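You operate a simulated robot arm through the tools that you are given. There is no shell and no other tool.

Carry out the task below with a simulated robot arm. There is one attempt and no reset: what you move stays moved.

TASK
The black or the yellow disc leaks; find which and sand its ring.
Fine: soap both chalk rings with the wiping block, then sand the ring that bubbles with the sanding block. Put both blocks back. Set down upright: wiping block, sanding block. A coat counts when it lies all over at full strength: go over it till it gets no stronger. What is to be rubbed or washed off counts as gone when no trace of it is left.
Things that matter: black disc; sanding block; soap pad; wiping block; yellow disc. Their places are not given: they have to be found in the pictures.

The check looks at the end state, three seconds after you hand in, the way a careful person would. Anything else that was tipped, shoved, dropped, spilled or broken makes it a failure.

THE ROBOT
A 6-joint arm with a two-finger gripper, fixed in place. Base frame: the origin is on the floor under the middle of its stand, x ahead of it, y to its left, z up; the work surface is at about z = 0.8. Readings come in m, degrees, newtons and seconds.
It reaches about 1.298 m from its shoulder. Its first joint turns from -149.0 to 149.0 degrees. Payload 1.57 kg.
The TCP is the grasp point between the finger pads, 0.021 m short of the fingertips. In the tool frame z runs along the fingers and y along their closing line. The gripper opens to 0.07 m; its body begins 0.05 m behind the TCP.
Orientation is told as [roll, pitch, yaw] about the base's x, y, z axes, in that order, counted from this pose: with the fingers straight down and closing along the base's y, the tool's x points along the base's -x, its y along +y and its z along -z.

THE INTERFACE
- The arm moves only by the tool play_rows. Its argument "rows" is one flat list of numbers, 7 for each row, row after row: the shift along the tool's x, y, z in units of 150 mm (1.0 is 150 mm), then the turn, a rotation vector about the tool's x, y, z in units of 180 degrees (1.0 is 180 degrees), then the opening, from 0 (shut) to 1 (fully open). In form: [dx, dy, dz, wx, wy, wz, gripper, dx, dy, dz, wx, wy, wz, gripper, ...]. A call has 1 to 20 rows; each row is the pose to reach, as a shift and turn from the pose commanded when the call began, along the tool's axes at that moment. A call with a number of a shift or a turn outside -1 to 1 is refused whole. A row lasts 0.2 s, in which the tool goes at most 0.05 m and 8.6 degrees; a call with a longer step from one row to the next is refused whole, and so is a gripper value outside its range. Where a pose cannot be reached the arm comes as near as it can. A force on the tool above 40 N (or 10 N above the force at the start of the call, whichever is more), or a blocked arm, ends the call early, and 0.2 s more pass. Each finger travels about 0.0648 m/s and halts on what it meets, pressing with about 30 N; the grip force reading is that of the motor and also rises with nothing between the fingers. The clock runs only during rows and for 0.2 s after the last one: add rows that repeat a pose to give the fingers time. The reply holds the time, the measured pose of the TCP, the force on the tool along the base axes, the opening and the grip force, in the units named above and with some noise, with the torque about the TCP (base axes, N m) and any sound that the robot's microphone picked up.
- Cameras (640 x 400 px; columns grow to the right, rows downward): "scene" is fixed at [0.0511, 0.5018, 1.5551]; the picture's right is [-0.62, -0.78, 0.00], its down [-0.45, 0.36, -0.82] and it looks along [0.64, -0.51, -0.57] (base axes); focal length 316 px, centre (320, 200). "wrist" rides on the gripper at [0.079, 0.004, -0.081] in the tool frame; the picture's right is [-0.05, 1.00, 0.00], its down [-0.67, -0.04, -0.74] and it looks along [-0.74, -0.04, 0.67] (tool axes); focal length 256 px, centre (320, 200).
- capture(camera): a new picture of that camera. No time passes.
- slide_trunk(by): slides the trunk up (or, below 0, down) by that many m; the arm rides with it, the base frame stays. It gives what a move gives, with no picture.
- point_at(camera, pixels): for up to 12 pixels [column, row] of the newest picture of that camera ("zoom" is the newest enlarged one), the place [x, y, z] in the base frame of the surface seen there, good to about 0.002 m. No time passes.
- zoom(camera, box): a new picture of the part [left, top, right, bottom] of that camera's present view, enlarged. No time passes.
- job_done(): hands the job in; it is judged then, once.

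Leave the gripper open and the arm clear of the work at the hand-in unless told otherwise.

The tools are called after "Emit:" by a JSON object that holds its "api" and its "payload". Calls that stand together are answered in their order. play_rows: Moves the arm, as the interface text tells. Its arguments: {"type":"object","properties":{"rows":{"type":"array","items":{"type":"number"}}},"required":["rows"]} The other tools are called the same way: slide_trunk (by) moves the trunk up or down; capture (camera) takes a picture; point_at (camera, pixels) gives the place of the surface under pixels of a picture; zoom (camera, box) takes an enlarged picture of a part of a camera's view; job_done () hands the job in.

At the start:

```text
clock: 0.0
tool_pos: [0.6925, -0.0911, 1.2597]
tool_rot: [-0.1, -0.1, 0.0]
force: [-0.9, -0.2, 0.8]
ft_torque: [0.0, -0.02, -0.03]
opening: 0.0699
grasp_force: 0.2
trunk travel left (down, up): [-0.941, 0.029]
```

scene: 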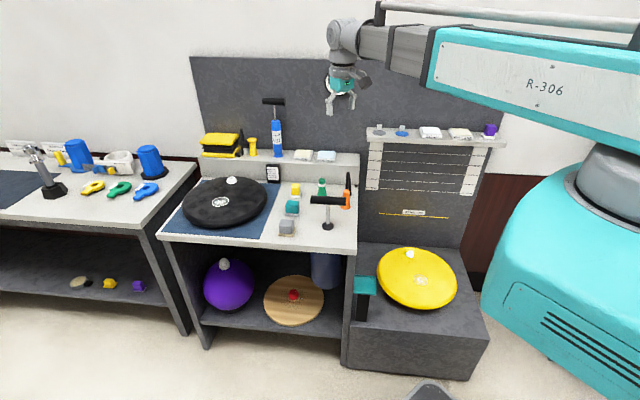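
wrist: 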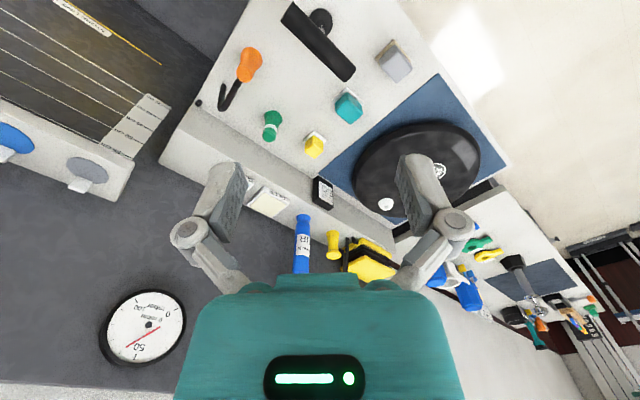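

I see a bench with a black disc on a blue mat, several small blocks beside it, and a yellow disc on a lower dark box. I'll zoom into the different areas to identify the things.

Emit:
{"api": "zoom", "payload": {"camera": "scene", "box": [160, 130, 370, 260]}}

Emit:
{"api": "zoom", "payload": {"camera": "scene", "box": [340, 220, 500, 320]}}

Emit:
{"api": "zoom", "payload": {"camera": "scene", "box": [350, 100, 520, 230]}}

Emit:
{"api": "zoom", "payload": {"camera": "scene", "box": [0, 120, 200, 300]}}

```text
3.05 times, centred on (265, 195) of scene
```

zoom: 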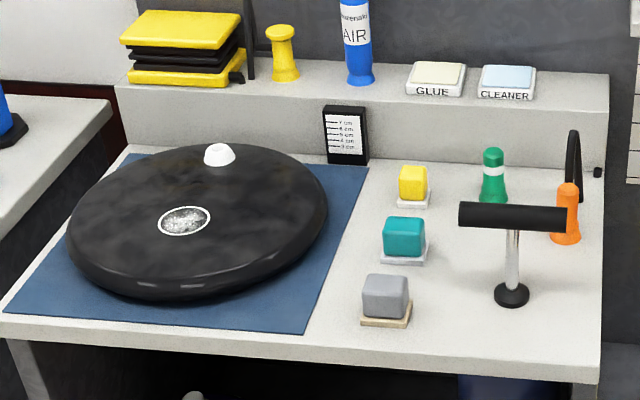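

```text
4.00 times, centred on (420, 270) of scene
```

zoom: 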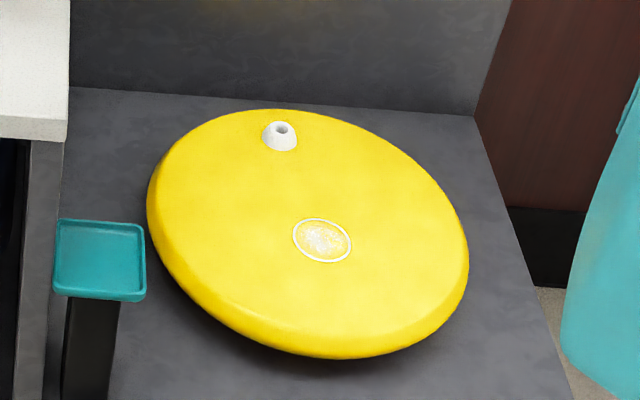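

```text
3.08 times, centred on (435, 165) of scene
```

zoom: 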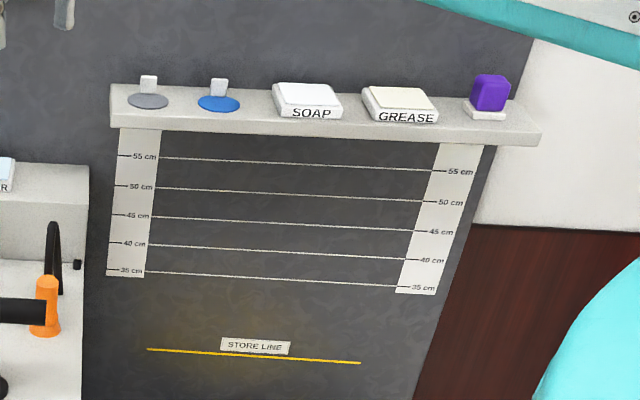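

```text
2.22 times, centred on (100, 210) of scene
```

zoom: 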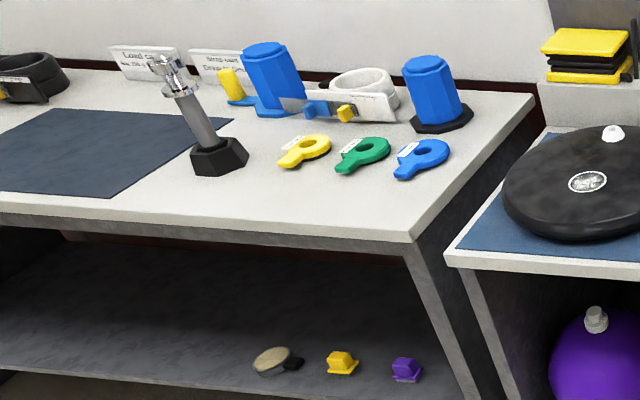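

The blocks to tell apart are yellow, teal and grey on the bench, and purple by the soap pad on the shelf. I'll enlarge each one, and the signs too.

Emit:
{"api": "zoom", "payload": {"camera": "scene", "box": [270, 175, 318, 240]}}

Emit:
{"api": "zoom", "payload": {"camera": "scene", "box": [415, 115, 505, 150]}}

Emit:
{"api": "zoom", "payload": {"camera": "scene", "box": [0, 130, 120, 200]}}

Emit:
{"api": "zoom", "payload": {"camera": "wrist", "box": [230, 20, 430, 170]}}

Emit:
{"api": "zoom", "payload": {"camera": "scene", "box": [195, 125, 350, 190]}}

Emit:
{"api": "zoom", "payload": {"camera": "scene", "box": [60, 260, 160, 300]}}

```text
6.15 times, centred on (294, 208) of scene
```

zoom: 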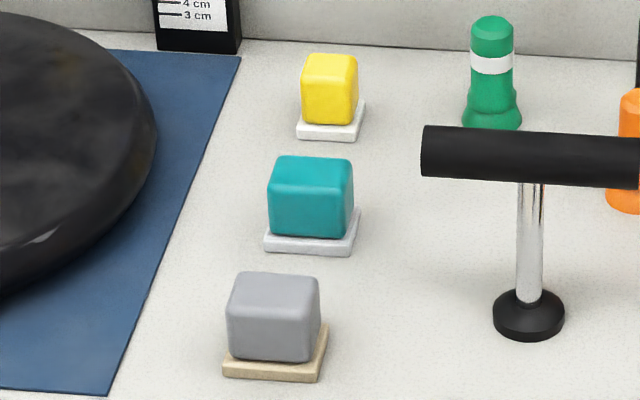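

```text
7.11 times, centred on (460, 132) of scene
```

zoom: 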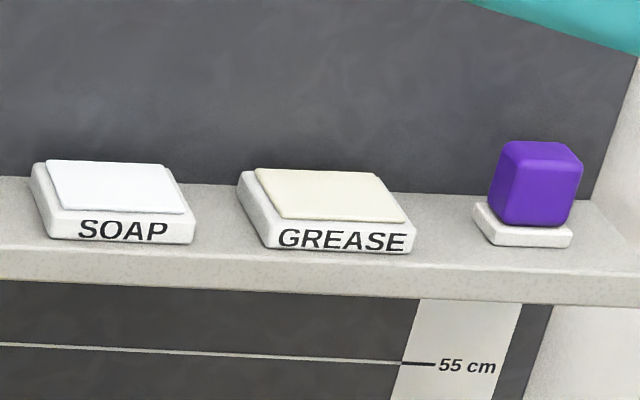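

```text
5.33 times, centred on (60, 165) of scene
```

zoom: 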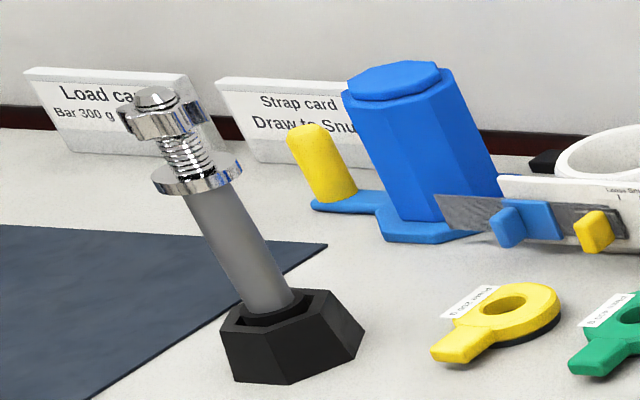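

```text
2.67 times, centred on (330, 95) of wrist
```

zoom: 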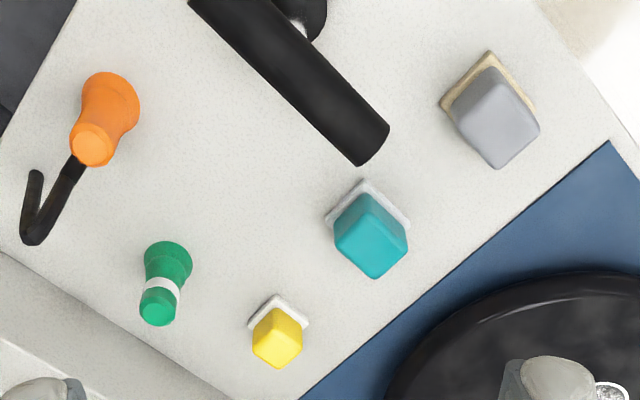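

```text
4.13 times, centred on (272, 158) of scene
```

zoom: 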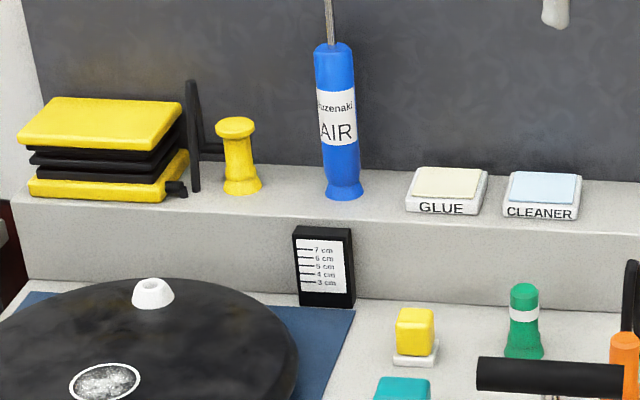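

```text
6.40 times, centred on (110, 280) of scene
```

zoom: 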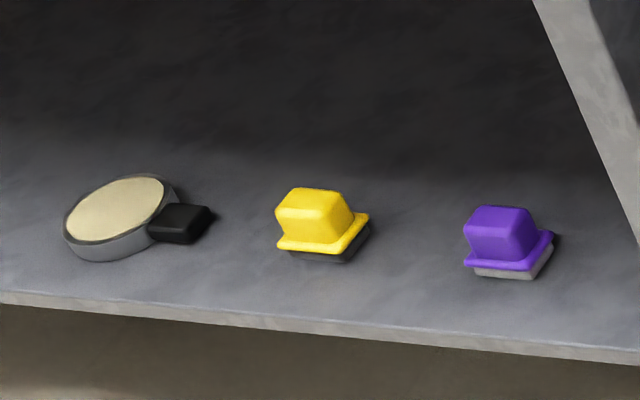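

Grey with the tan pad looks like the sanding block. Yellow, teal and purple all have pale pads, so I need to work out which one is for wiping. First I'll get positions from the scene picture.

Emit:
{"api": "capture", "payload": {"camera": "scene"}}

Emit:
{"api": "point_at", "payload": {"camera": "scene", "pixels": [[295, 187], [292, 206], [287, 225], [490, 129], [430, 131], [461, 132], [421, 281], [220, 203], [365, 287], [304, 154], [326, 154], [250, 215]]}}

Emit:
{"api": "zoom", "payload": {"camera": "scene", "box": [278, 200, 308, 220]}}

Emit:
{"api": "zoom", "payload": {"camera": "scene", "box": [475, 120, 505, 140]}}

Emit:
{"api": "zoom", "payload": {"camera": "scene", "box": [283, 180, 313, 200]}}

Emit:
{"api": "zoom", "payload": {"camera": "scene", "box": [272, 217, 302, 237]}}

```text
taken
```

scene: 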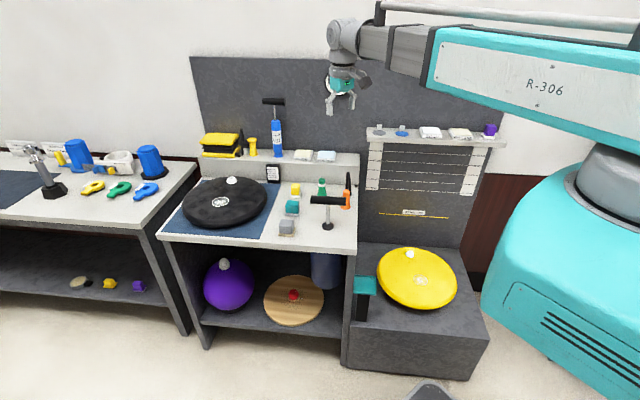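

```text
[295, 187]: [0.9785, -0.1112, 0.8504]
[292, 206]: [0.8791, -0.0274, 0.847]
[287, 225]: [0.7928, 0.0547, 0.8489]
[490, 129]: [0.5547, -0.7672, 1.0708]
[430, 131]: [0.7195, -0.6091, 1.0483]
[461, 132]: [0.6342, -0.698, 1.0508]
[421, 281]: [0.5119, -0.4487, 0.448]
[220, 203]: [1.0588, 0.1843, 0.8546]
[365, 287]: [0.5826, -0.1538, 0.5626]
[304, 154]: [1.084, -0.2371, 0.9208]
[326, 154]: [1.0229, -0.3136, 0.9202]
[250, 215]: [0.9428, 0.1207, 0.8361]
```

```text
16.00 times, centred on (293, 210) of scene
```

zoom: 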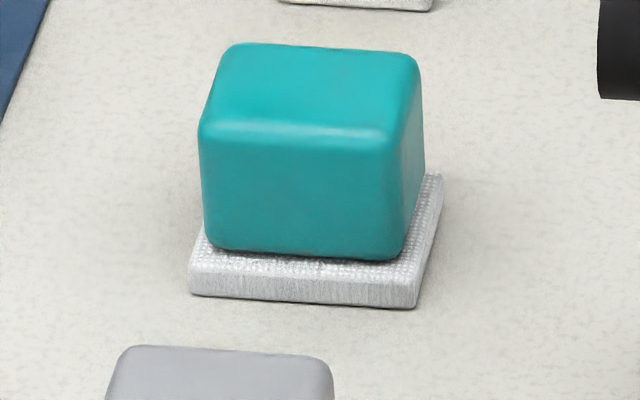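

```text
16.00 times, centred on (490, 130) of scene
```

zoom: 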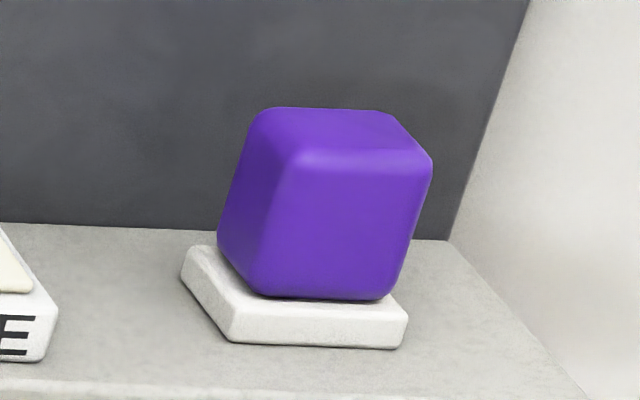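

```text
16.00 times, centred on (298, 190) of scene
```

zoom: 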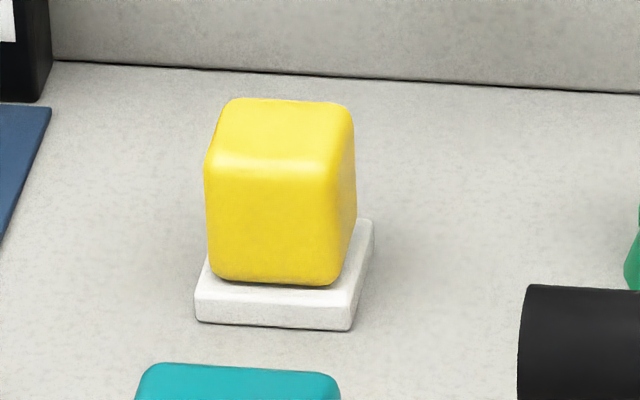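

```text
16.00 times, centred on (287, 227) of scene
```

zoom: 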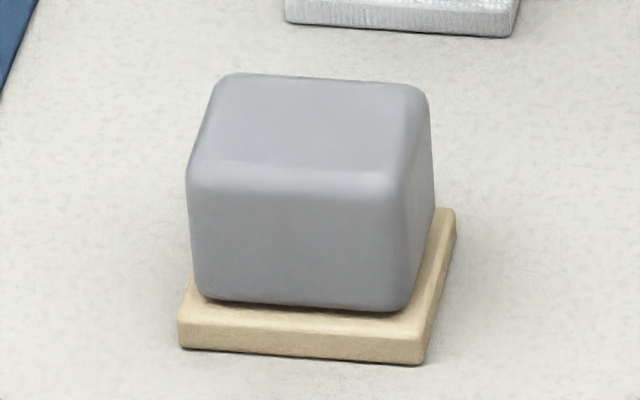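

The teal block's pad has a woven cloth texture, so teal is the wiping block and grey with the tan pad is the sanding block. The yellow and purple blocks have felt pads, for glue and grease. Next I'll measure the block corners using zoomed pictures.

Emit:
{"api": "zoom", "payload": {"camera": "scene", "box": [278, 200, 308, 220]}}

Emit:
{"api": "point_at", "payload": {"camera": "zoom", "pixels": [[225, 60], [400, 70], [215, 125], [385, 138], [310, 95], [300, 200], [195, 285], [410, 300], [440, 180], [412, 180], [205, 240], [300, 350]]}}

Emit:
{"api": "zoom", "payload": {"camera": "scene", "box": [272, 217, 302, 237]}}

Emit:
{"api": "point_at", "payload": {"camera": "zoom", "pixels": [[225, 85], [410, 95], [200, 178], [395, 185], [305, 130], [300, 240], [185, 340], [415, 358], [452, 215], [425, 220], [195, 280], [300, 385]]}}

Emit:
{"api": "zoom", "payload": {"camera": "scene", "box": [400, 115, 460, 155]}}

Emit:
{"api": "point_at", "payload": {"camera": "zoom", "pixels": [[225, 130], [395, 130], [265, 200], [430, 200], [330, 165], [210, 130], [240, 225], [450, 225], [330, 230], [100, 180], [550, 200], [330, 290]]}}

```text
16.00 times, centred on (293, 210) of scene
```

zoom: 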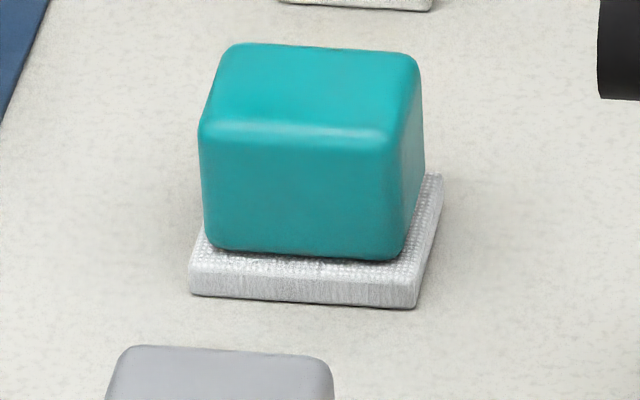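

```text
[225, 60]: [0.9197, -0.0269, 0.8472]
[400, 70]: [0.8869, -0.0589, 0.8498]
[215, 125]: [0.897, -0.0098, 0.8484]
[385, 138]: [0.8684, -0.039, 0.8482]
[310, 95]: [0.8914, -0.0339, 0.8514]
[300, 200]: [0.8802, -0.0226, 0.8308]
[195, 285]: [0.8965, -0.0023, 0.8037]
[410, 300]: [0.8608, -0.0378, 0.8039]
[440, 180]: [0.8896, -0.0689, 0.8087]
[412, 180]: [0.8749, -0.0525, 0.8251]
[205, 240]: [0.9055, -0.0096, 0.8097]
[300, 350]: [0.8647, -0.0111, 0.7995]
```

```text
16.00 times, centred on (287, 227) of scene
```

zoom: 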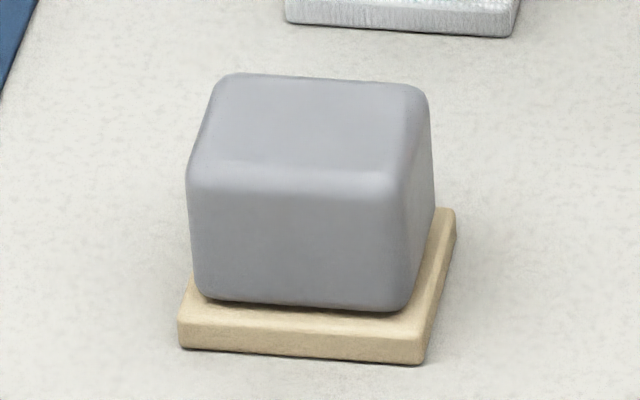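

```text
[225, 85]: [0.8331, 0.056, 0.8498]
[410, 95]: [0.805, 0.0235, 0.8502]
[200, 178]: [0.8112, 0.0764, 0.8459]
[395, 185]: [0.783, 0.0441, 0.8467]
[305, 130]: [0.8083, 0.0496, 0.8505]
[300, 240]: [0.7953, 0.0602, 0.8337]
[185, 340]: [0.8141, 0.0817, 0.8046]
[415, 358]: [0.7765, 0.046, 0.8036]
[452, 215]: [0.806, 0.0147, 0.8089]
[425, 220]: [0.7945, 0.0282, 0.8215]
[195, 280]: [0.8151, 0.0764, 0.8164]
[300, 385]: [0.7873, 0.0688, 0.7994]
```

```text
10.00 times, centred on (430, 135) of scene
```

zoom: 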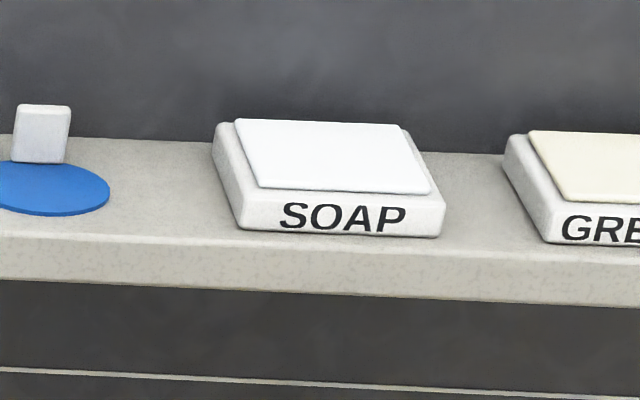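

```text
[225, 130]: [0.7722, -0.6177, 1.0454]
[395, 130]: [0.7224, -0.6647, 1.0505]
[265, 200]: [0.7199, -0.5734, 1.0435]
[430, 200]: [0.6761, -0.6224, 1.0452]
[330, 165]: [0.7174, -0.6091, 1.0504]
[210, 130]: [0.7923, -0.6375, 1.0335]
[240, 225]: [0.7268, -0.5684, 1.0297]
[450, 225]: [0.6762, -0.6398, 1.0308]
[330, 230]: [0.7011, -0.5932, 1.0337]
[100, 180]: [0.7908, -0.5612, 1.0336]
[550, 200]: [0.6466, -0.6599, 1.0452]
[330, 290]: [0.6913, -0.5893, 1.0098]
```

The teal handle centre is near (0.893, -0.034) with its top at z 0.851, turned about 45°. Grey is near (0.808, 0.050). The soap pad centre is near (0.717, -0.609, 1.050). Next I'll measure the two discs and their chalk rings.

Emit:
{"api": "zoom", "payload": {"camera": "scene", "box": [175, 165, 280, 235]}}

Emit:
{"api": "point_at", "payload": {"camera": "zoom", "pixels": [[277, 235], [245, 237], [310, 232], [282, 218], [272, 252], [150, 270], [420, 300], [500, 180], [200, 130], [290, 350], [345, 140], [420, 230]]}}

Emit:
{"api": "zoom", "payload": {"camera": "scene", "box": [370, 240, 466, 315]}}

Emit:
{"api": "point_at", "payload": {"camera": "zoom", "pixels": [[340, 275], [303, 262], [375, 288], [350, 250], [330, 297], [150, 170], [500, 320], [520, 180], [200, 330], [260, 90], [330, 380], [420, 240]]}}

```text
5.71 times, centred on (228, 200) of scene
```

zoom: 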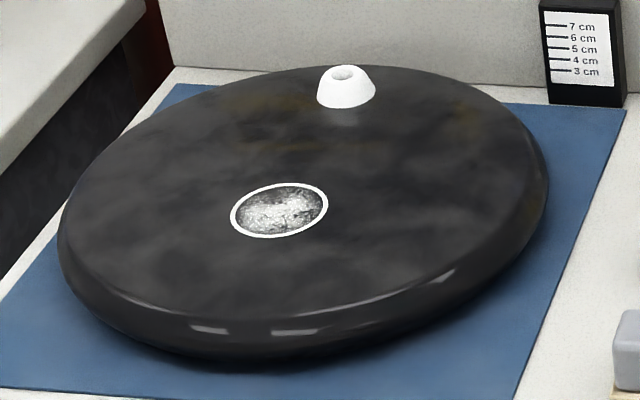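

```text
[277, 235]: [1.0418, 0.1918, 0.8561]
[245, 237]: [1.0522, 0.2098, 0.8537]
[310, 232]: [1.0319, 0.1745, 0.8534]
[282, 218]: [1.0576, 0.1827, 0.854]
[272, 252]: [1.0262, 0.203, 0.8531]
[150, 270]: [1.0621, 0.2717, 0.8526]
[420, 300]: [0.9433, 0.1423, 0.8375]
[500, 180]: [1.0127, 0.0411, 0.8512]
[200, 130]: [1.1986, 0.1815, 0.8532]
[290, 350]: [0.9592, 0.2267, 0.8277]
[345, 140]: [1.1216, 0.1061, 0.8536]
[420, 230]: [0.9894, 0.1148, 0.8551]
```

```text
5.33 times, centred on (418, 278) of scene
```

zoom: 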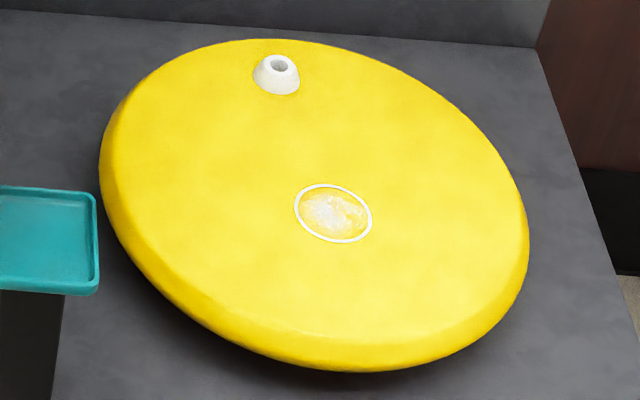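

```text
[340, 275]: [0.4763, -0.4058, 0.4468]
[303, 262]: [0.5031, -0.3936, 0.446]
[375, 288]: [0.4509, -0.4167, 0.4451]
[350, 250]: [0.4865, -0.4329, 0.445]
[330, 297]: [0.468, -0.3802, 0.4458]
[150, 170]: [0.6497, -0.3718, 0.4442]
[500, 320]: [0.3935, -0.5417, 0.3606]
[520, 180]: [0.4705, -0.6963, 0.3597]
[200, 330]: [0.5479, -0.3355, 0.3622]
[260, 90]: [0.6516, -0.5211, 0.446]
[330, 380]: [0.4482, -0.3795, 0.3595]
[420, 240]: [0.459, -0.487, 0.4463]
```

Both disc tops are flat and level: black at z about 0.854 and yellow at about 0.446. Next I'll pin down the ring extents and the obstacles near the blocks (the T-handle).

Emit:
{"api": "zoom", "payload": {"camera": "scene", "box": [205, 190, 235, 210]}}

Emit:
{"api": "zoom", "payload": {"camera": "scene", "box": [406, 268, 436, 288]}}

Emit:
{"api": "point_at", "payload": {"camera": "scene", "pixels": [[313, 200], [327, 200], [343, 201], [327, 226], [322, 181], [347, 181], [346, 202], [273, 170], [231, 181], [411, 253], [380, 130], [402, 131]]}}

```text
16.00 times, centred on (220, 200) of scene
```

zoom: 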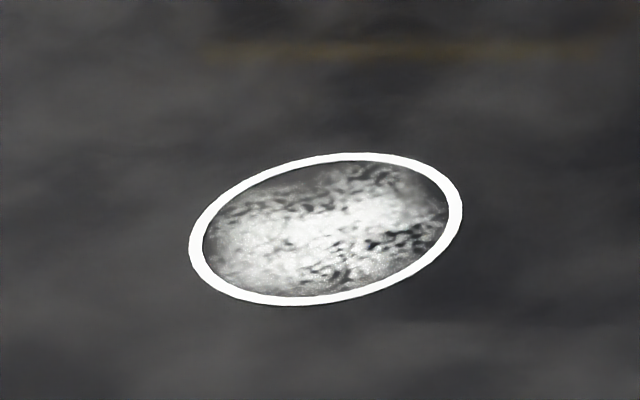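

```text
16.00 times, centred on (421, 278) of scene
```

zoom: 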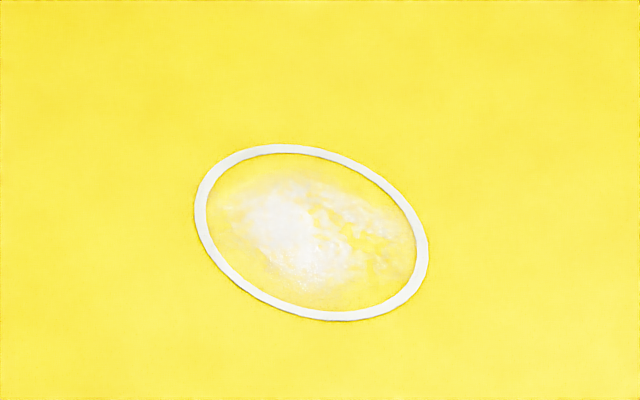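

```text
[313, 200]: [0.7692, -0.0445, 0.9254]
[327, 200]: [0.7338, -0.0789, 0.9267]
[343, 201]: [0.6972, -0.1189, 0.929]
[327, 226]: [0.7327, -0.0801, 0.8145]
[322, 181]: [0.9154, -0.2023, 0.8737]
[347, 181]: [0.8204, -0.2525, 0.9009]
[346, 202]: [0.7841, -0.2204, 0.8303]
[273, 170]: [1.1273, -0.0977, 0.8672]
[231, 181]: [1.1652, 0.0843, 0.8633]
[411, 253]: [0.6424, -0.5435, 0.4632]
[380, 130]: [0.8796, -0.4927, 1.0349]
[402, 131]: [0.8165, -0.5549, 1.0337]
```

There's chalk dust inside both rings. Before going near the T-handle I want the gripper's outer size, so I'll zoom the scene camera on the gripper.

Emit:
{"api": "zoom", "payload": {"camera": "scene", "box": [305, 10, 395, 120]}}

Emit:
{"api": "point_at", "payload": {"camera": "scene", "pixels": [[345, 45], [335, 80], [365, 80], [330, 100], [352, 100], [338, 75], [362, 70], [343, 30], [420, 50], [500, 100], [440, 45], [615, 180]]}}

```text
3.64 times, centred on (350, 65) of scene
```

zoom: 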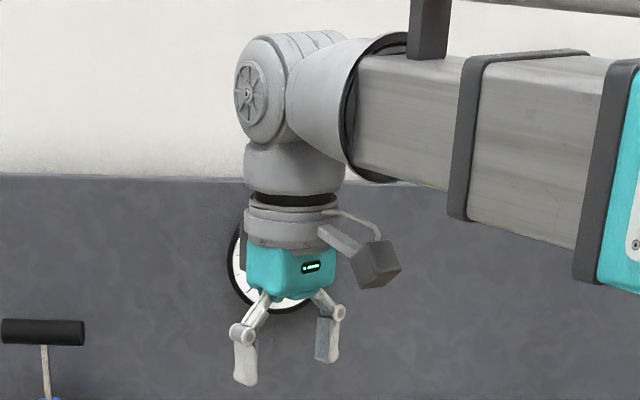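

```text
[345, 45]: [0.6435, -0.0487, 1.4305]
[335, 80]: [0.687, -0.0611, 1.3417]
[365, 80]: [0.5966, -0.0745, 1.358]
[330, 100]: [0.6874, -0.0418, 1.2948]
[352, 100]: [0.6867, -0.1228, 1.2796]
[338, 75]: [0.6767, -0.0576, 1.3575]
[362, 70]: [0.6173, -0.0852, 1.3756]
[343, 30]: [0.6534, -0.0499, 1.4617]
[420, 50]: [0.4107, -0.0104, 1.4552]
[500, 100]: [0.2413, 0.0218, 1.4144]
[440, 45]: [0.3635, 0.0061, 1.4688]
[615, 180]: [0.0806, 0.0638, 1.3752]
```

The gripper's outer half-width is about 5.5 cm and the camera box sits at tool +x. A yaw of -45° lines up with the blocks and keeps the camera away from the wall and the T-handle. I'll move part of the way toward the teal block while turning to that yaw, staying high.

Emit:
{"api": "play_rows", "payload": {"rows": [-0.1333, 0.0381, 0.1333, 0, 0, 0.0357, 1, -0.2667, 0.0762, 0.2667, 0, 0, 0.0714, 1, -0.4, 0.1143, 0.4, 0, 0, 0.1071, 1, -0.5333, 0.1524, 0.5333, 0, 0, 0.1429, 1, -0.6667, 0.1905, 0.6667, 0, 0, 0.1786, 1, -0.8, 0.2286, 0.8, 0, 0, 0.2143, 1, -0.9333, 0.2667, 0.9333, 0, 0, 0.25, 1, -0.9333, 0.2667, 0.9333, 0, 0, 0.25, 1]}}

Emit:
{"api": "capture", "payload": {"camera": "wrist"}}

Emit:
{"api": "capture", "payload": {"camera": "scene"}}

```text
clock: 1.8
tool_pos: [0.8349, -0.049, 1.2597]
tool_rot: [0.0, 0.0, -45.0]
force: [0.3, 0.1, -0.1]
ft_torque: [-0.02, 0.01, -0.02]
opening: 0.07
grasp_force: 0.1
out of reach, approached as far as the arm can: row 1, 2, 3, 4, 5, 6, 7, 8
trunk travel left (down, up): [-0.941, 0.029]
```

```text
taken
```

wrist: 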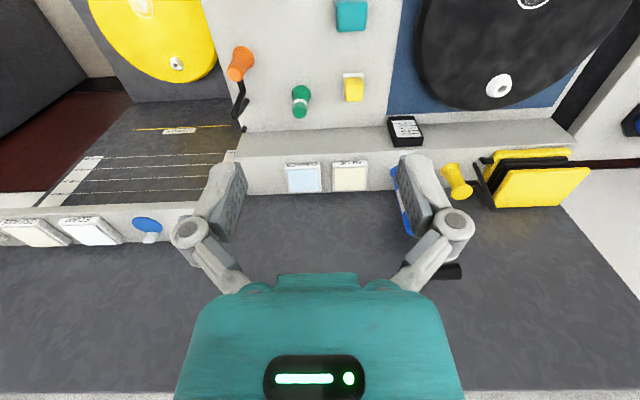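

```text
taken
```

scene: 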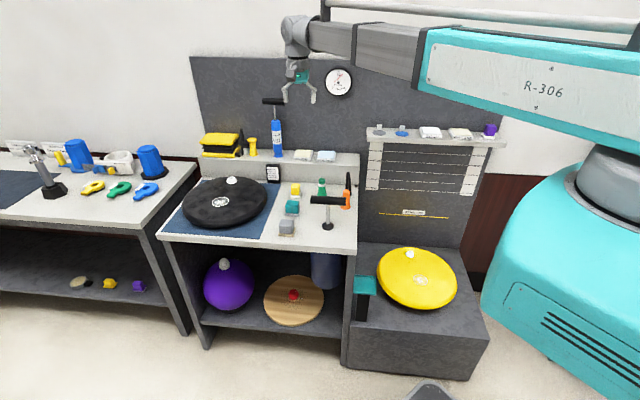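

The yaw and the x and y motion worked, but z stayed at 1.2597. Height probably has to come from the trunk slide. I'll test with a null row, then a tiny z shift.

Emit:
{"api": "play_rows", "payload": {"rows": [0, 0, 0, 0, 0, 0, 1]}}

Emit:
{"api": "play_rows", "payload": {"rows": [0, 0, 0.1, 0, 0, 0, 1, 0, 0, 0.1, 0, 0, 0, 1]}}

```text
clock: 2.2
tool_pos: [0.8362, -0.0495, 1.2598]
tool_rot: [0.1, 0.0, -45.0]
force: [0.7, -0.3, -0.4]
ft_torque: [0.04, -0.02, 0.02]
opening: 0.0699
grasp_force: 0.1
trunk travel left (down, up): [-0.941, 0.029]
```

```text
clock: 2.8
tool_pos: [0.8341, -0.0489, 1.2593]
tool_rot: [0.0, 0.1, -45.1]
force: [0.0, -0.8, -0.4]
ft_torque: [0.01, 0.0, -0.01]
opening: 0.0699
grasp_force: 0.0
out of reach, approached as far as the arm can: row 1, 2
trunk travel left (down, up): [-0.941, 0.029]
```

Confirmed: height comes only from the trunk. At yaw -45 the tool x axis is (-0.71, 0.71) and the tool y axis is (0.71, 0.71). I'll shift above the teal block at (0.893, -0.034).

Emit:
{"api": "play_rows", "payload": {"rows": [-0.1, 0.173, 0, 0, 0, 0, 1, -0.2, 0.3456, 0, 0, 0, 0, 1, -0.2, 0.3456, 0, 0, 0, 0, 1]}}

Emit:
{"api": "slide_trunk", "payload": {"by": -0.24}}

Emit:
{"api": "capture", "payload": {"camera": "wrist"}}

Emit:
{"api": "capture", "payload": {"camera": "scene"}}

```text
clock: 3.6
tool_pos: [0.8927, -0.0325, 1.2591]
tool_rot: [0.0, -0.1, -44.9]
force: [0.8, 0.5, -1.1]
ft_torque: [-0.03, 0.02, 0.01]
opening: 0.0701
grasp_force: 0.1
trunk travel left (down, up): [-0.941, 0.029]
```

```text
clock: 6.1
tool_pos: [0.8926, -0.0338, 1.0203]
tool_rot: [0.0, 0.0, -45.0]
force: [0.6, 0.1, 0.6]
ft_torque: [0.02, -0.02, -0.01]
opening: 0.0699
grasp_force: 0.0
trunk travel left (down, up): [-0.701, 0.269]
```

```text
taken
```

wrist: 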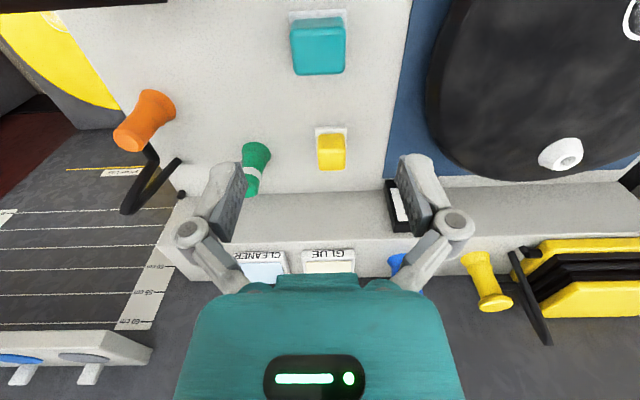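

```text
taken
```

scene: 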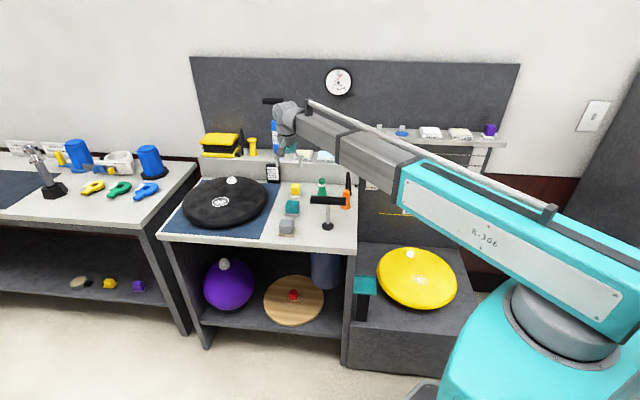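

The trunk slide works and the teal block shows in the wrist view around (318, 45). I'll measure its edges closely from here.

Emit:
{"api": "zoom", "payload": {"camera": "wrist", "box": [268, 0, 372, 80]}}

Emit:
{"api": "point_at", "payload": {"camera": "wrist", "pixels": [[294, 25], [343, 23], [296, 50], [342, 48], [318, 35], [290, 15], [346, 12], [318, 65]]}}

```text
5.00 times, centred on (320, 40) of wrist
```

zoom: 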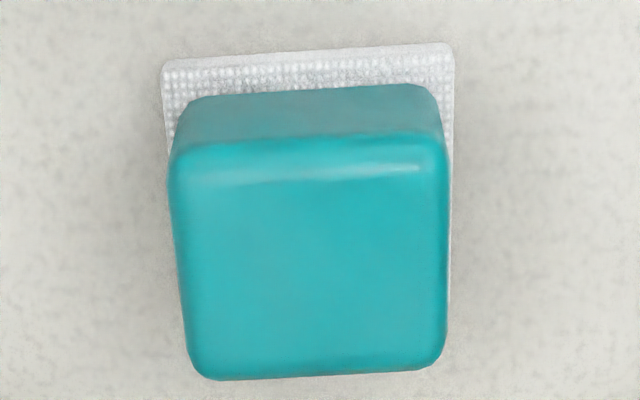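

```text
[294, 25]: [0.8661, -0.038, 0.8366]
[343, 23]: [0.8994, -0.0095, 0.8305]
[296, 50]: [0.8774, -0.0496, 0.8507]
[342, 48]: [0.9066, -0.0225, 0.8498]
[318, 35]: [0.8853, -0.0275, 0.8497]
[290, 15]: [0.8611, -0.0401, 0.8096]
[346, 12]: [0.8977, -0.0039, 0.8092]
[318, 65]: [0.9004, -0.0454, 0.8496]
```

The block centre comes out near (0.894, -0.037), with the handle about 47 mm wide along my closing direction. I'll make a small correction and then lower to z 0.835, so the fingertips stop just above the pad ledge.

Emit:
{"api": "play_rows", "payload": {"rows": [-0.0207, -0.0113, 0, 0, 0, 0, 1, -0.0207, -0.0113, 0, 0, 0, 0, 1]}}

Emit:
{"api": "slide_trunk", "payload": {"by": -0.13}}

Emit:
{"api": "capture", "payload": {"camera": "wrist"}}

Emit:
{"api": "zoom", "payload": {"camera": "scene", "box": [250, 130, 370, 240]}}

```text
clock: 6.7
tool_pos: [0.8919, -0.0371, 1.0205]
tool_rot: [-0.1, 0.1, -44.9]
force: [-0.2, 0.1, -0.4]
ft_torque: [0.01, -0.01, 0.01]
opening: 0.07
grasp_force: 0.1
trunk travel left (down, up): [-0.701, 0.269]
```

```text
clock: 8.3
tool_pos: [0.8939, -0.0387, 0.8894]
tool_rot: [0.0, -0.1, -45.0]
force: [0.0, 0.5, 0.4]
ft_torque: [0.0, -0.01, -0.02]
opening: 0.07
grasp_force: 0.0
trunk travel left (down, up): [-0.571, 0.399]
```

```text
taken
```

wrist: 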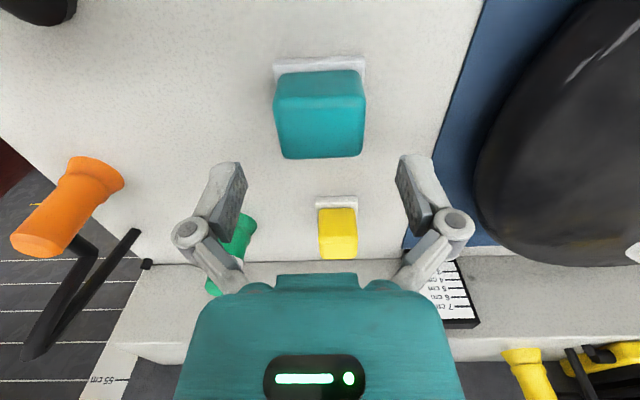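

```text
3.64 times, centred on (310, 185) of scene
```

zoom: 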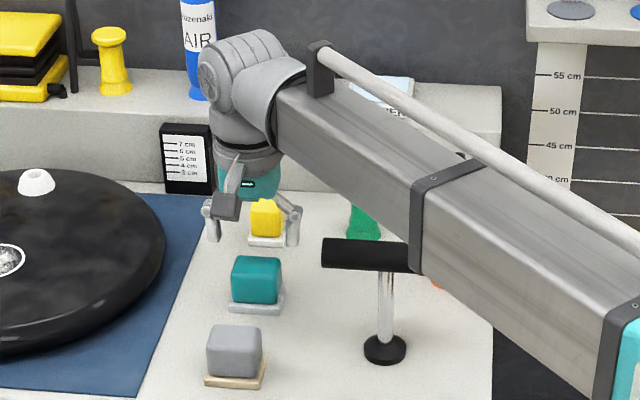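

Before going lower, I need to check that the boom clears the T-handle bar it passes over (bar top about z 0.93). I'll query the boom's lower edge.

Emit:
{"api": "point_at", "payload": {"camera": "zoom", "pixels": [[285, 140], [340, 195], [400, 250], [415, 262], [430, 265], [500, 325], [560, 370], [350, 255], [345, 243], [610, 390], [625, 330], [450, 285]]}}

```text
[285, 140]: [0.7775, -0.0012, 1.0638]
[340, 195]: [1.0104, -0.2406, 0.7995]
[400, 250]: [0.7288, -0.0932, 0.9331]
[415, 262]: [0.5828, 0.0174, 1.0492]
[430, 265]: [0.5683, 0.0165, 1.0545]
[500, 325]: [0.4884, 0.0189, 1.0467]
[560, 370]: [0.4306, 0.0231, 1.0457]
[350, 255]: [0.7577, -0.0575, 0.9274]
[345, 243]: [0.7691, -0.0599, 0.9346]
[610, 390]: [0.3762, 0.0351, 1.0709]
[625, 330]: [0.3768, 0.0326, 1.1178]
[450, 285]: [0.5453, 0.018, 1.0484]
```

The boom bottom is near z 1.05 now, so after another 5.5 cm down it still clears the bar by about 5 cm. I'll lower to z 0.835.

Emit:
{"api": "slide_trunk", "payload": {"by": -0.0545}}

Emit:
{"api": "capture", "payload": {"camera": "wrist"}}

Emit:
{"api": "zoom", "payload": {"camera": "scene", "box": [250, 150, 340, 240]}}

```text
clock: 9.2
tool_pos: [0.8931, -0.0372, 0.8354]
tool_rot: [0.0, 0.0, -45.0]
force: [0.2, 0.4, -0.2]
ft_torque: [-0.01, 0.01, 0.0]
opening: 0.0698
grasp_force: 0.0
trunk travel left (down, up): [-0.517, 0.453]
```

```text
taken
```

wrist: 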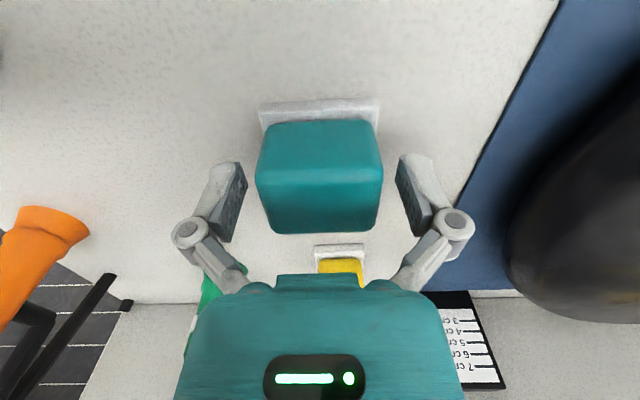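

```text
4.44 times, centred on (295, 195) of scene
```

zoom: 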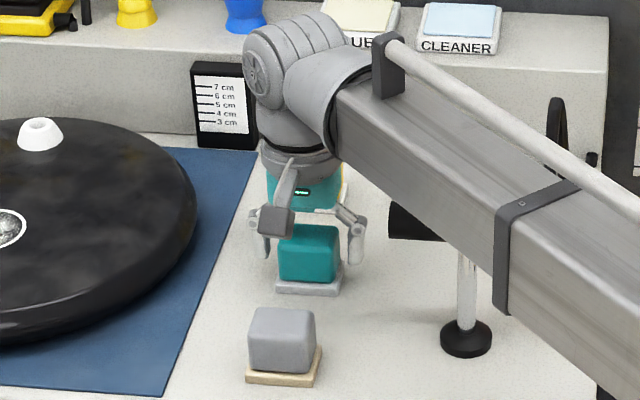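

The block sits between the fingers. I'll close the gripper.

Emit:
{"api": "play_rows", "payload": {"rows": [0, 0, 0, 0, 0, 0, 0.5, 0, 0, 0, 0, 0, 0, 0, 0, 0, 0, 0, 0, 0, 0, 0, 0, 0, 0, 0, 0, 0]}}

Emit:
{"api": "capture", "payload": {"camera": "wrist"}}

```text
clock: 10.2
tool_pos: [0.8933, -0.0382, 0.8342]
tool_rot: [0.0, 0.0, -45.0]
force: [1.5, 0.4, 4.5]
ft_torque: [0.01, -0.04, 0.0]
opening: 0.0491
grasp_force: 29.3
trunk travel left (down, up): [-0.517, 0.453]
```

```text
taken
```

wrist: 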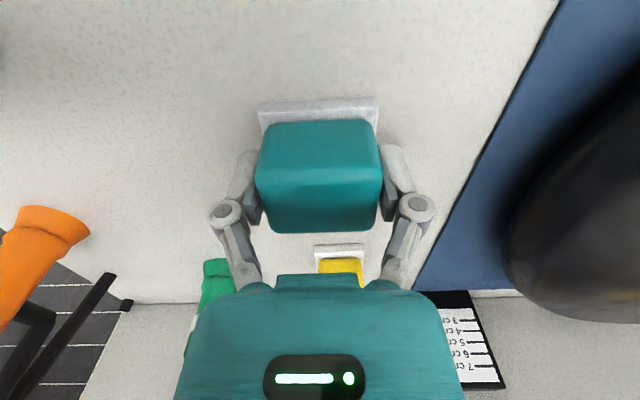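

The grip is at 29 N with 0.049 opening. The block's home is TCP (0.893, -0.0375), z 0.835, yaw -45. I'll lift by 0.33 and look at the block and the wall behind the soap pad.

Emit:
{"api": "slide_trunk", "payload": {"by": 0.33}}

Emit:
{"api": "capture", "payload": {"camera": "scene"}}

Emit:
{"api": "capture", "payload": {"camera": "wrist"}}

Emit:
{"api": "point_at", "payload": {"camera": "scene", "pixels": [[432, 115], [432, 90], [460, 115], [400, 112], [340, 80], [432, 124], [415, 137], [445, 140], [273, 101]]}}

```text
clock: 13.5
tool_pos: [0.8929, -0.0364, 1.1643]
tool_rot: [0.0, 0.0, -44.9]
force: [-0.4, -0.3, -0.7]
ft_torque: [-0.03, 0.03, 0.03]
opening: 0.0495
grasp_force: 29.7
trunk travel left (down, up): [-0.847, 0.123]
```

```text
taken
```

scene: 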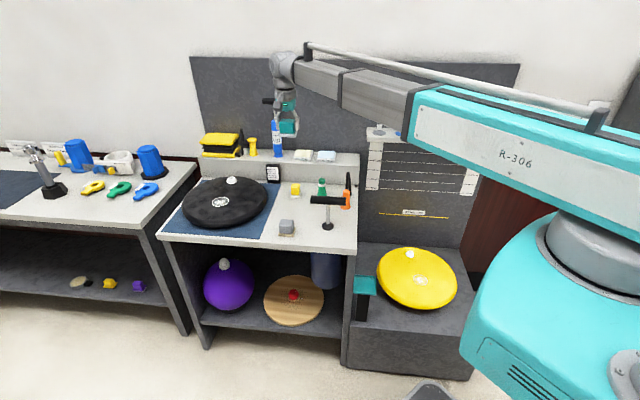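

```text
taken
```

wrist: 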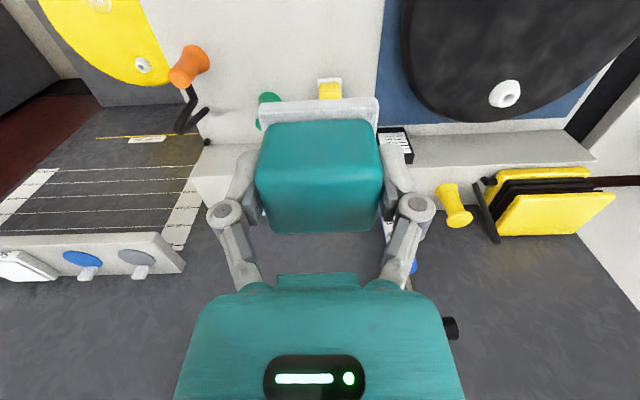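

```text
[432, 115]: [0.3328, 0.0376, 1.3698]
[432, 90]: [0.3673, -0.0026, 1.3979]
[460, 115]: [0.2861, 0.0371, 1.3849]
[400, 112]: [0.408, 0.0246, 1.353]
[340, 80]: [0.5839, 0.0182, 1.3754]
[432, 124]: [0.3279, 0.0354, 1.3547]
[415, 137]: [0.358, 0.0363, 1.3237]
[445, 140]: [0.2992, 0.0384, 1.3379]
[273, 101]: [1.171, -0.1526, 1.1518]
```

The boom hides that wall spot from the scene camera, so I'll query visible wall points below the shelf and use the wrist view too.

Emit:
{"api": "point_at", "payload": {"camera": "scene", "pixels": [[410, 180], [420, 230], [400, 165], [440, 200], [230, 90], [310, 130], [375, 140]]}}

Emit:
{"api": "point_at", "payload": {"camera": "wrist", "pixels": [[150, 350], [30, 350], [100, 300], [15, 262], [20, 240], [450, 328], [440, 300], [160, 262]]}}

```text
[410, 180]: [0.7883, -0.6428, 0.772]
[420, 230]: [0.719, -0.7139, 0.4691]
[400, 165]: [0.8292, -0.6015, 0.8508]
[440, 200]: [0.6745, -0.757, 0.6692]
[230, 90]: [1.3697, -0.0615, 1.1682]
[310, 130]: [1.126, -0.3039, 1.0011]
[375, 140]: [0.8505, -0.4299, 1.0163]
```

```text
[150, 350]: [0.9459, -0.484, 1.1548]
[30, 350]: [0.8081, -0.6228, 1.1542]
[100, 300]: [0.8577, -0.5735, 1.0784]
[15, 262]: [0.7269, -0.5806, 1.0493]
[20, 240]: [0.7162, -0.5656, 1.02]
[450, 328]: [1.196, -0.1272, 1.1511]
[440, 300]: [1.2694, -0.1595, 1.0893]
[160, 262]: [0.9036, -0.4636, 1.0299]
```

The wall is at v of about 1.0125, which is 75 mm behind the soap pad centre. I need to know how far the wrist housing sticks out past the tool axis, so I'll zoom there.

Emit:
{"api": "zoom", "payload": {"camera": "scene", "box": [260, 40, 320, 140]}}

Emit:
{"api": "point_at", "payload": {"camera": "zoom", "pixels": [[245, 90], [245, 110], [255, 70], [270, 60], [290, 52], [320, 50], [285, 100], [262, 170], [300, 190], [260, 190], [255, 130], [345, 55]]}}

```text
4.00 times, centred on (290, 90) of scene
```

zoom: 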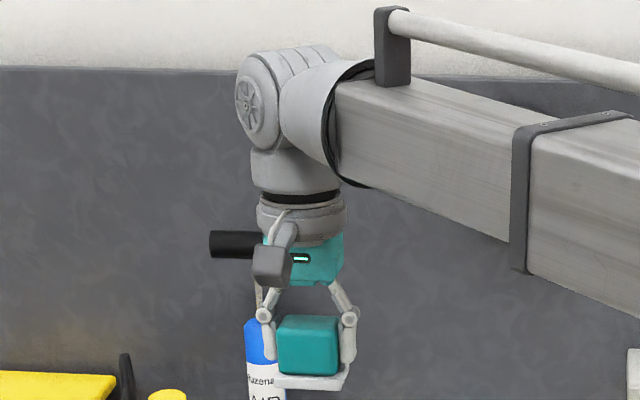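

```text
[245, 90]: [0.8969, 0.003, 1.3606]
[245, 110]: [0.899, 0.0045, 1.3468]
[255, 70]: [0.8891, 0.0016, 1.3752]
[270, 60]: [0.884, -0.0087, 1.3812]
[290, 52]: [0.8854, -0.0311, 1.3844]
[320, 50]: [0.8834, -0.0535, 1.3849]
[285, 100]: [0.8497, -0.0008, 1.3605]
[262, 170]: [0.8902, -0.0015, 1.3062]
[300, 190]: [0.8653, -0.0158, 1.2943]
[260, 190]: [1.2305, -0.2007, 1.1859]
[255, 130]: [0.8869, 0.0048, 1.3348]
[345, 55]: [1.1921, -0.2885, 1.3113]
```

The housing reaches about 5.5 cm past the tool axis, so aiming at v = 0.942 leaves enough room to the wall. I'll swing the block toward the soap pad in four equal calls, at TCP height 1.164 (block bottom at 1.13, clear of everything on the shelf).

Emit:
{"api": "play_rows", "payload": {"rows": [-0.1183, -0.2221, 0, 0, 0, 0, 0, -0.2367, -0.4442, 0, 0, 0, 0, 0, -0.355, -0.6662, 0, 0, 0, 0, 0, -0.4733, -0.8883, 0, 0, 0, 0, 0]}}

Emit:
{"api": "play_rows", "payload": {"rows": [-0.1183, -0.2221, 0, 0, 0, 0, 0, -0.2367, -0.4442, 0, 0, 0, 0, 0, -0.355, -0.6662, 0, 0, 0, 0, 0, -0.4733, -0.8883, 0, 0, 0, 0, 0]}}

Emit:
{"api": "play_rows", "payload": {"rows": [-0.1183, -0.2221, 0, 0, 0, 0, 0, -0.2367, -0.4442, 0, 0, 0, 0, 0, -0.355, -0.6662, 0, 0, 0, 0, 0, -0.4733, -0.8883, 0, 0, 0, 0, 0]}}

Emit:
{"api": "capture", "payload": {"camera": "wrist"}}

Emit:
{"api": "capture", "payload": {"camera": "scene"}}

```text
clock: 14.5
tool_pos: [0.8484, -0.1824, 1.1644]
tool_rot: [0.0, 0.1, -45.0]
force: [0.3, 0.6, 0.2]
ft_torque: [0.0, 0.03, 0.02]
opening: 0.0493
grasp_force: 30.4
trunk travel left (down, up): [-0.847, 0.123]
```

```text
clock: 15.5
tool_pos: [0.8053, -0.3275, 1.1651]
tool_rot: [0.0, 0.0, -45.0]
force: [0.3, 0.2, -1.4]
ft_torque: [0.01, 0.02, 0.01]
opening: 0.0493
grasp_force: 29.4
trunk travel left (down, up): [-0.847, 0.123]
```

```text
clock: 16.5
tool_pos: [0.7608, -0.4706, 1.1656]
tool_rot: [-0.1, 0.0, -45.1]
force: [0.9, 0.2, -1.0]
ft_torque: [-0.03, 0.02, -0.01]
opening: 0.0489
grasp_force: 29.9
trunk travel left (down, up): [-0.847, 0.123]
```

```text
taken
```

wrist: 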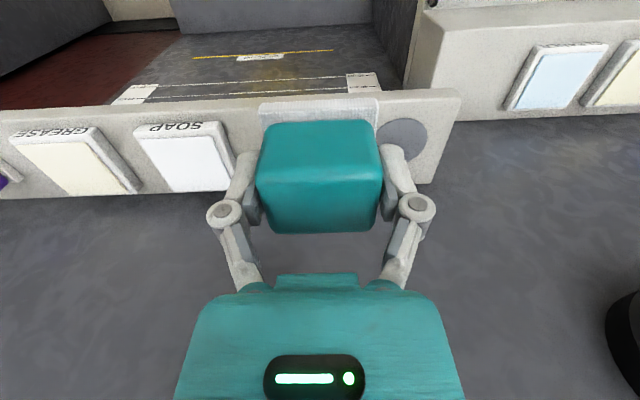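

```text
taken
```

scene: 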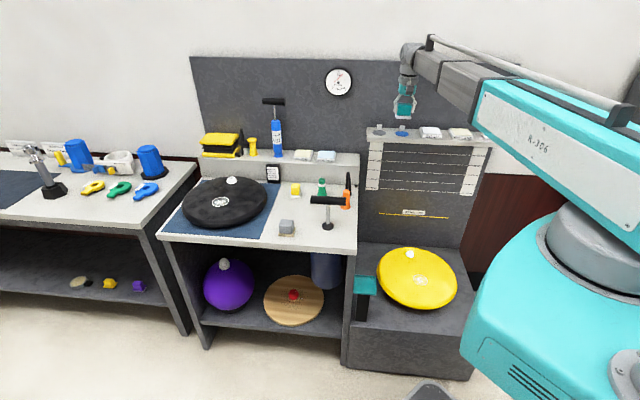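

From here the wrist camera sees the SOAP pad around (190, 165). I'll measure its corners and the wall behind it.

Emit:
{"api": "zoom", "payload": {"camera": "wrist", "box": [120, 100, 260, 210]}}

Emit:
{"api": "point_at", "payload": {"camera": "wrist", "pixels": [[145, 142], [208, 142], [178, 187], [225, 183], [190, 165], [140, 135], [228, 190], [200, 220], [300, 250], [60, 165], [5, 180], [404, 140]]}}

```text
3.64 times, centred on (190, 155) of wrist
```

zoom: 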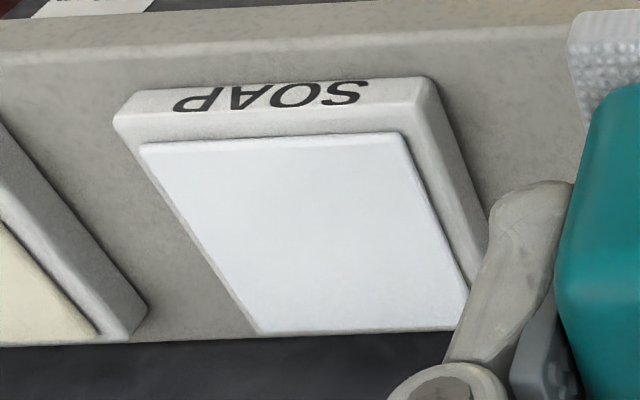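

```text
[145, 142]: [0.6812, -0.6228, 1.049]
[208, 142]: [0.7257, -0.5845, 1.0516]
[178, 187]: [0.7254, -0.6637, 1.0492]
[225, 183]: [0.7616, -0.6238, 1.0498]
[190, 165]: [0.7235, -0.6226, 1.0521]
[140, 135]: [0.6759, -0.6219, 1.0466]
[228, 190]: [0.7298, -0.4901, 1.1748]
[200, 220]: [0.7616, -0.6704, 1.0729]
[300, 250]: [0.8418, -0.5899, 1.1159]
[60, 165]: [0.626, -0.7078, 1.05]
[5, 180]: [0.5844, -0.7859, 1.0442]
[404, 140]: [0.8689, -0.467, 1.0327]
```

Soap pad: centre u' is about 0.0705 and v about 0.953, 65 mm square, top at z 1.0505. I'll move to u' 0.0705, v 0.944 so the whole block face lies on the pad and the wrist stays off the wall.

Emit:
{"api": "play_rows", "payload": {"rows": [-0.122, -0.224, 0, 0, 0, 0, 0, -0.244, -0.4475, 0, 0, 0, 0, 0, -0.366, -0.671, 0, 0, 0, 0, 0, -0.487, -0.895, 0, 0, 0, 0, 0, -0.487, -0.895, 0, 0, 0, 0, 0]}}

Emit:
{"api": "capture", "payload": {"camera": "scene"}}

Emit:
{"api": "zoom", "payload": {"camera": "scene", "box": [385, 40, 505, 150]}}

Emit:
{"api": "capture", "payload": {"camera": "wrist"}}

```text
clock: 17.7
tool_pos: [0.7186, -0.6181, 1.1655]
tool_rot: [0.0, 0.0, -44.9]
force: [-0.1, -0.6, -0.6]
ft_torque: [0.01, -0.02, 0.02]
opening: 0.049
grasp_force: 30.4
trunk travel left (down, up): [-0.847, 0.123]
```

```text
taken
```

scene: 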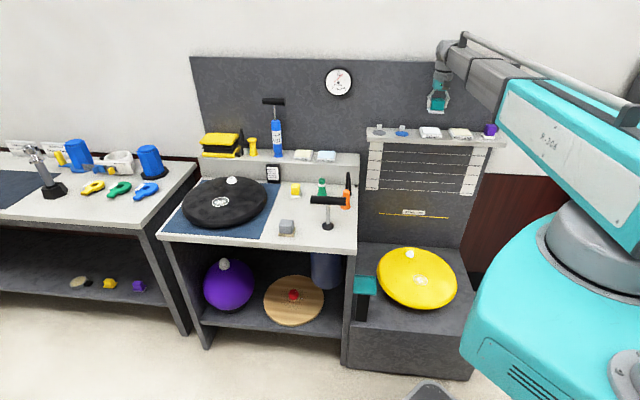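

```text
3.64 times, centred on (445, 95) of scene
```

zoom: 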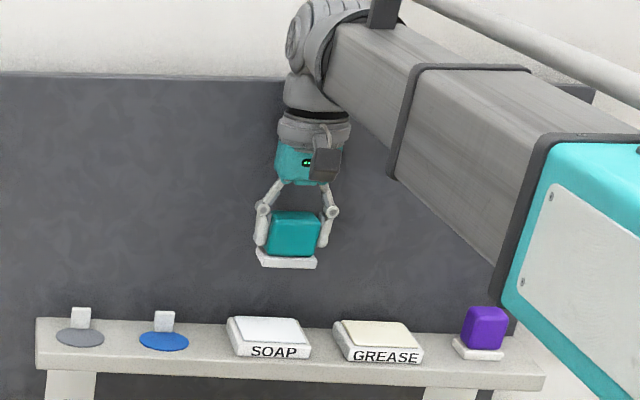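

```text
taken
```

wrist: 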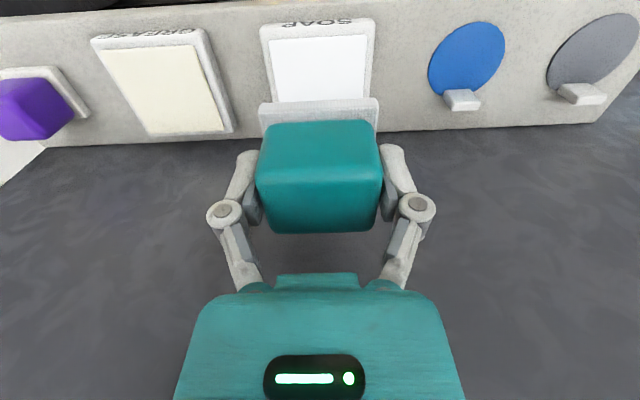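

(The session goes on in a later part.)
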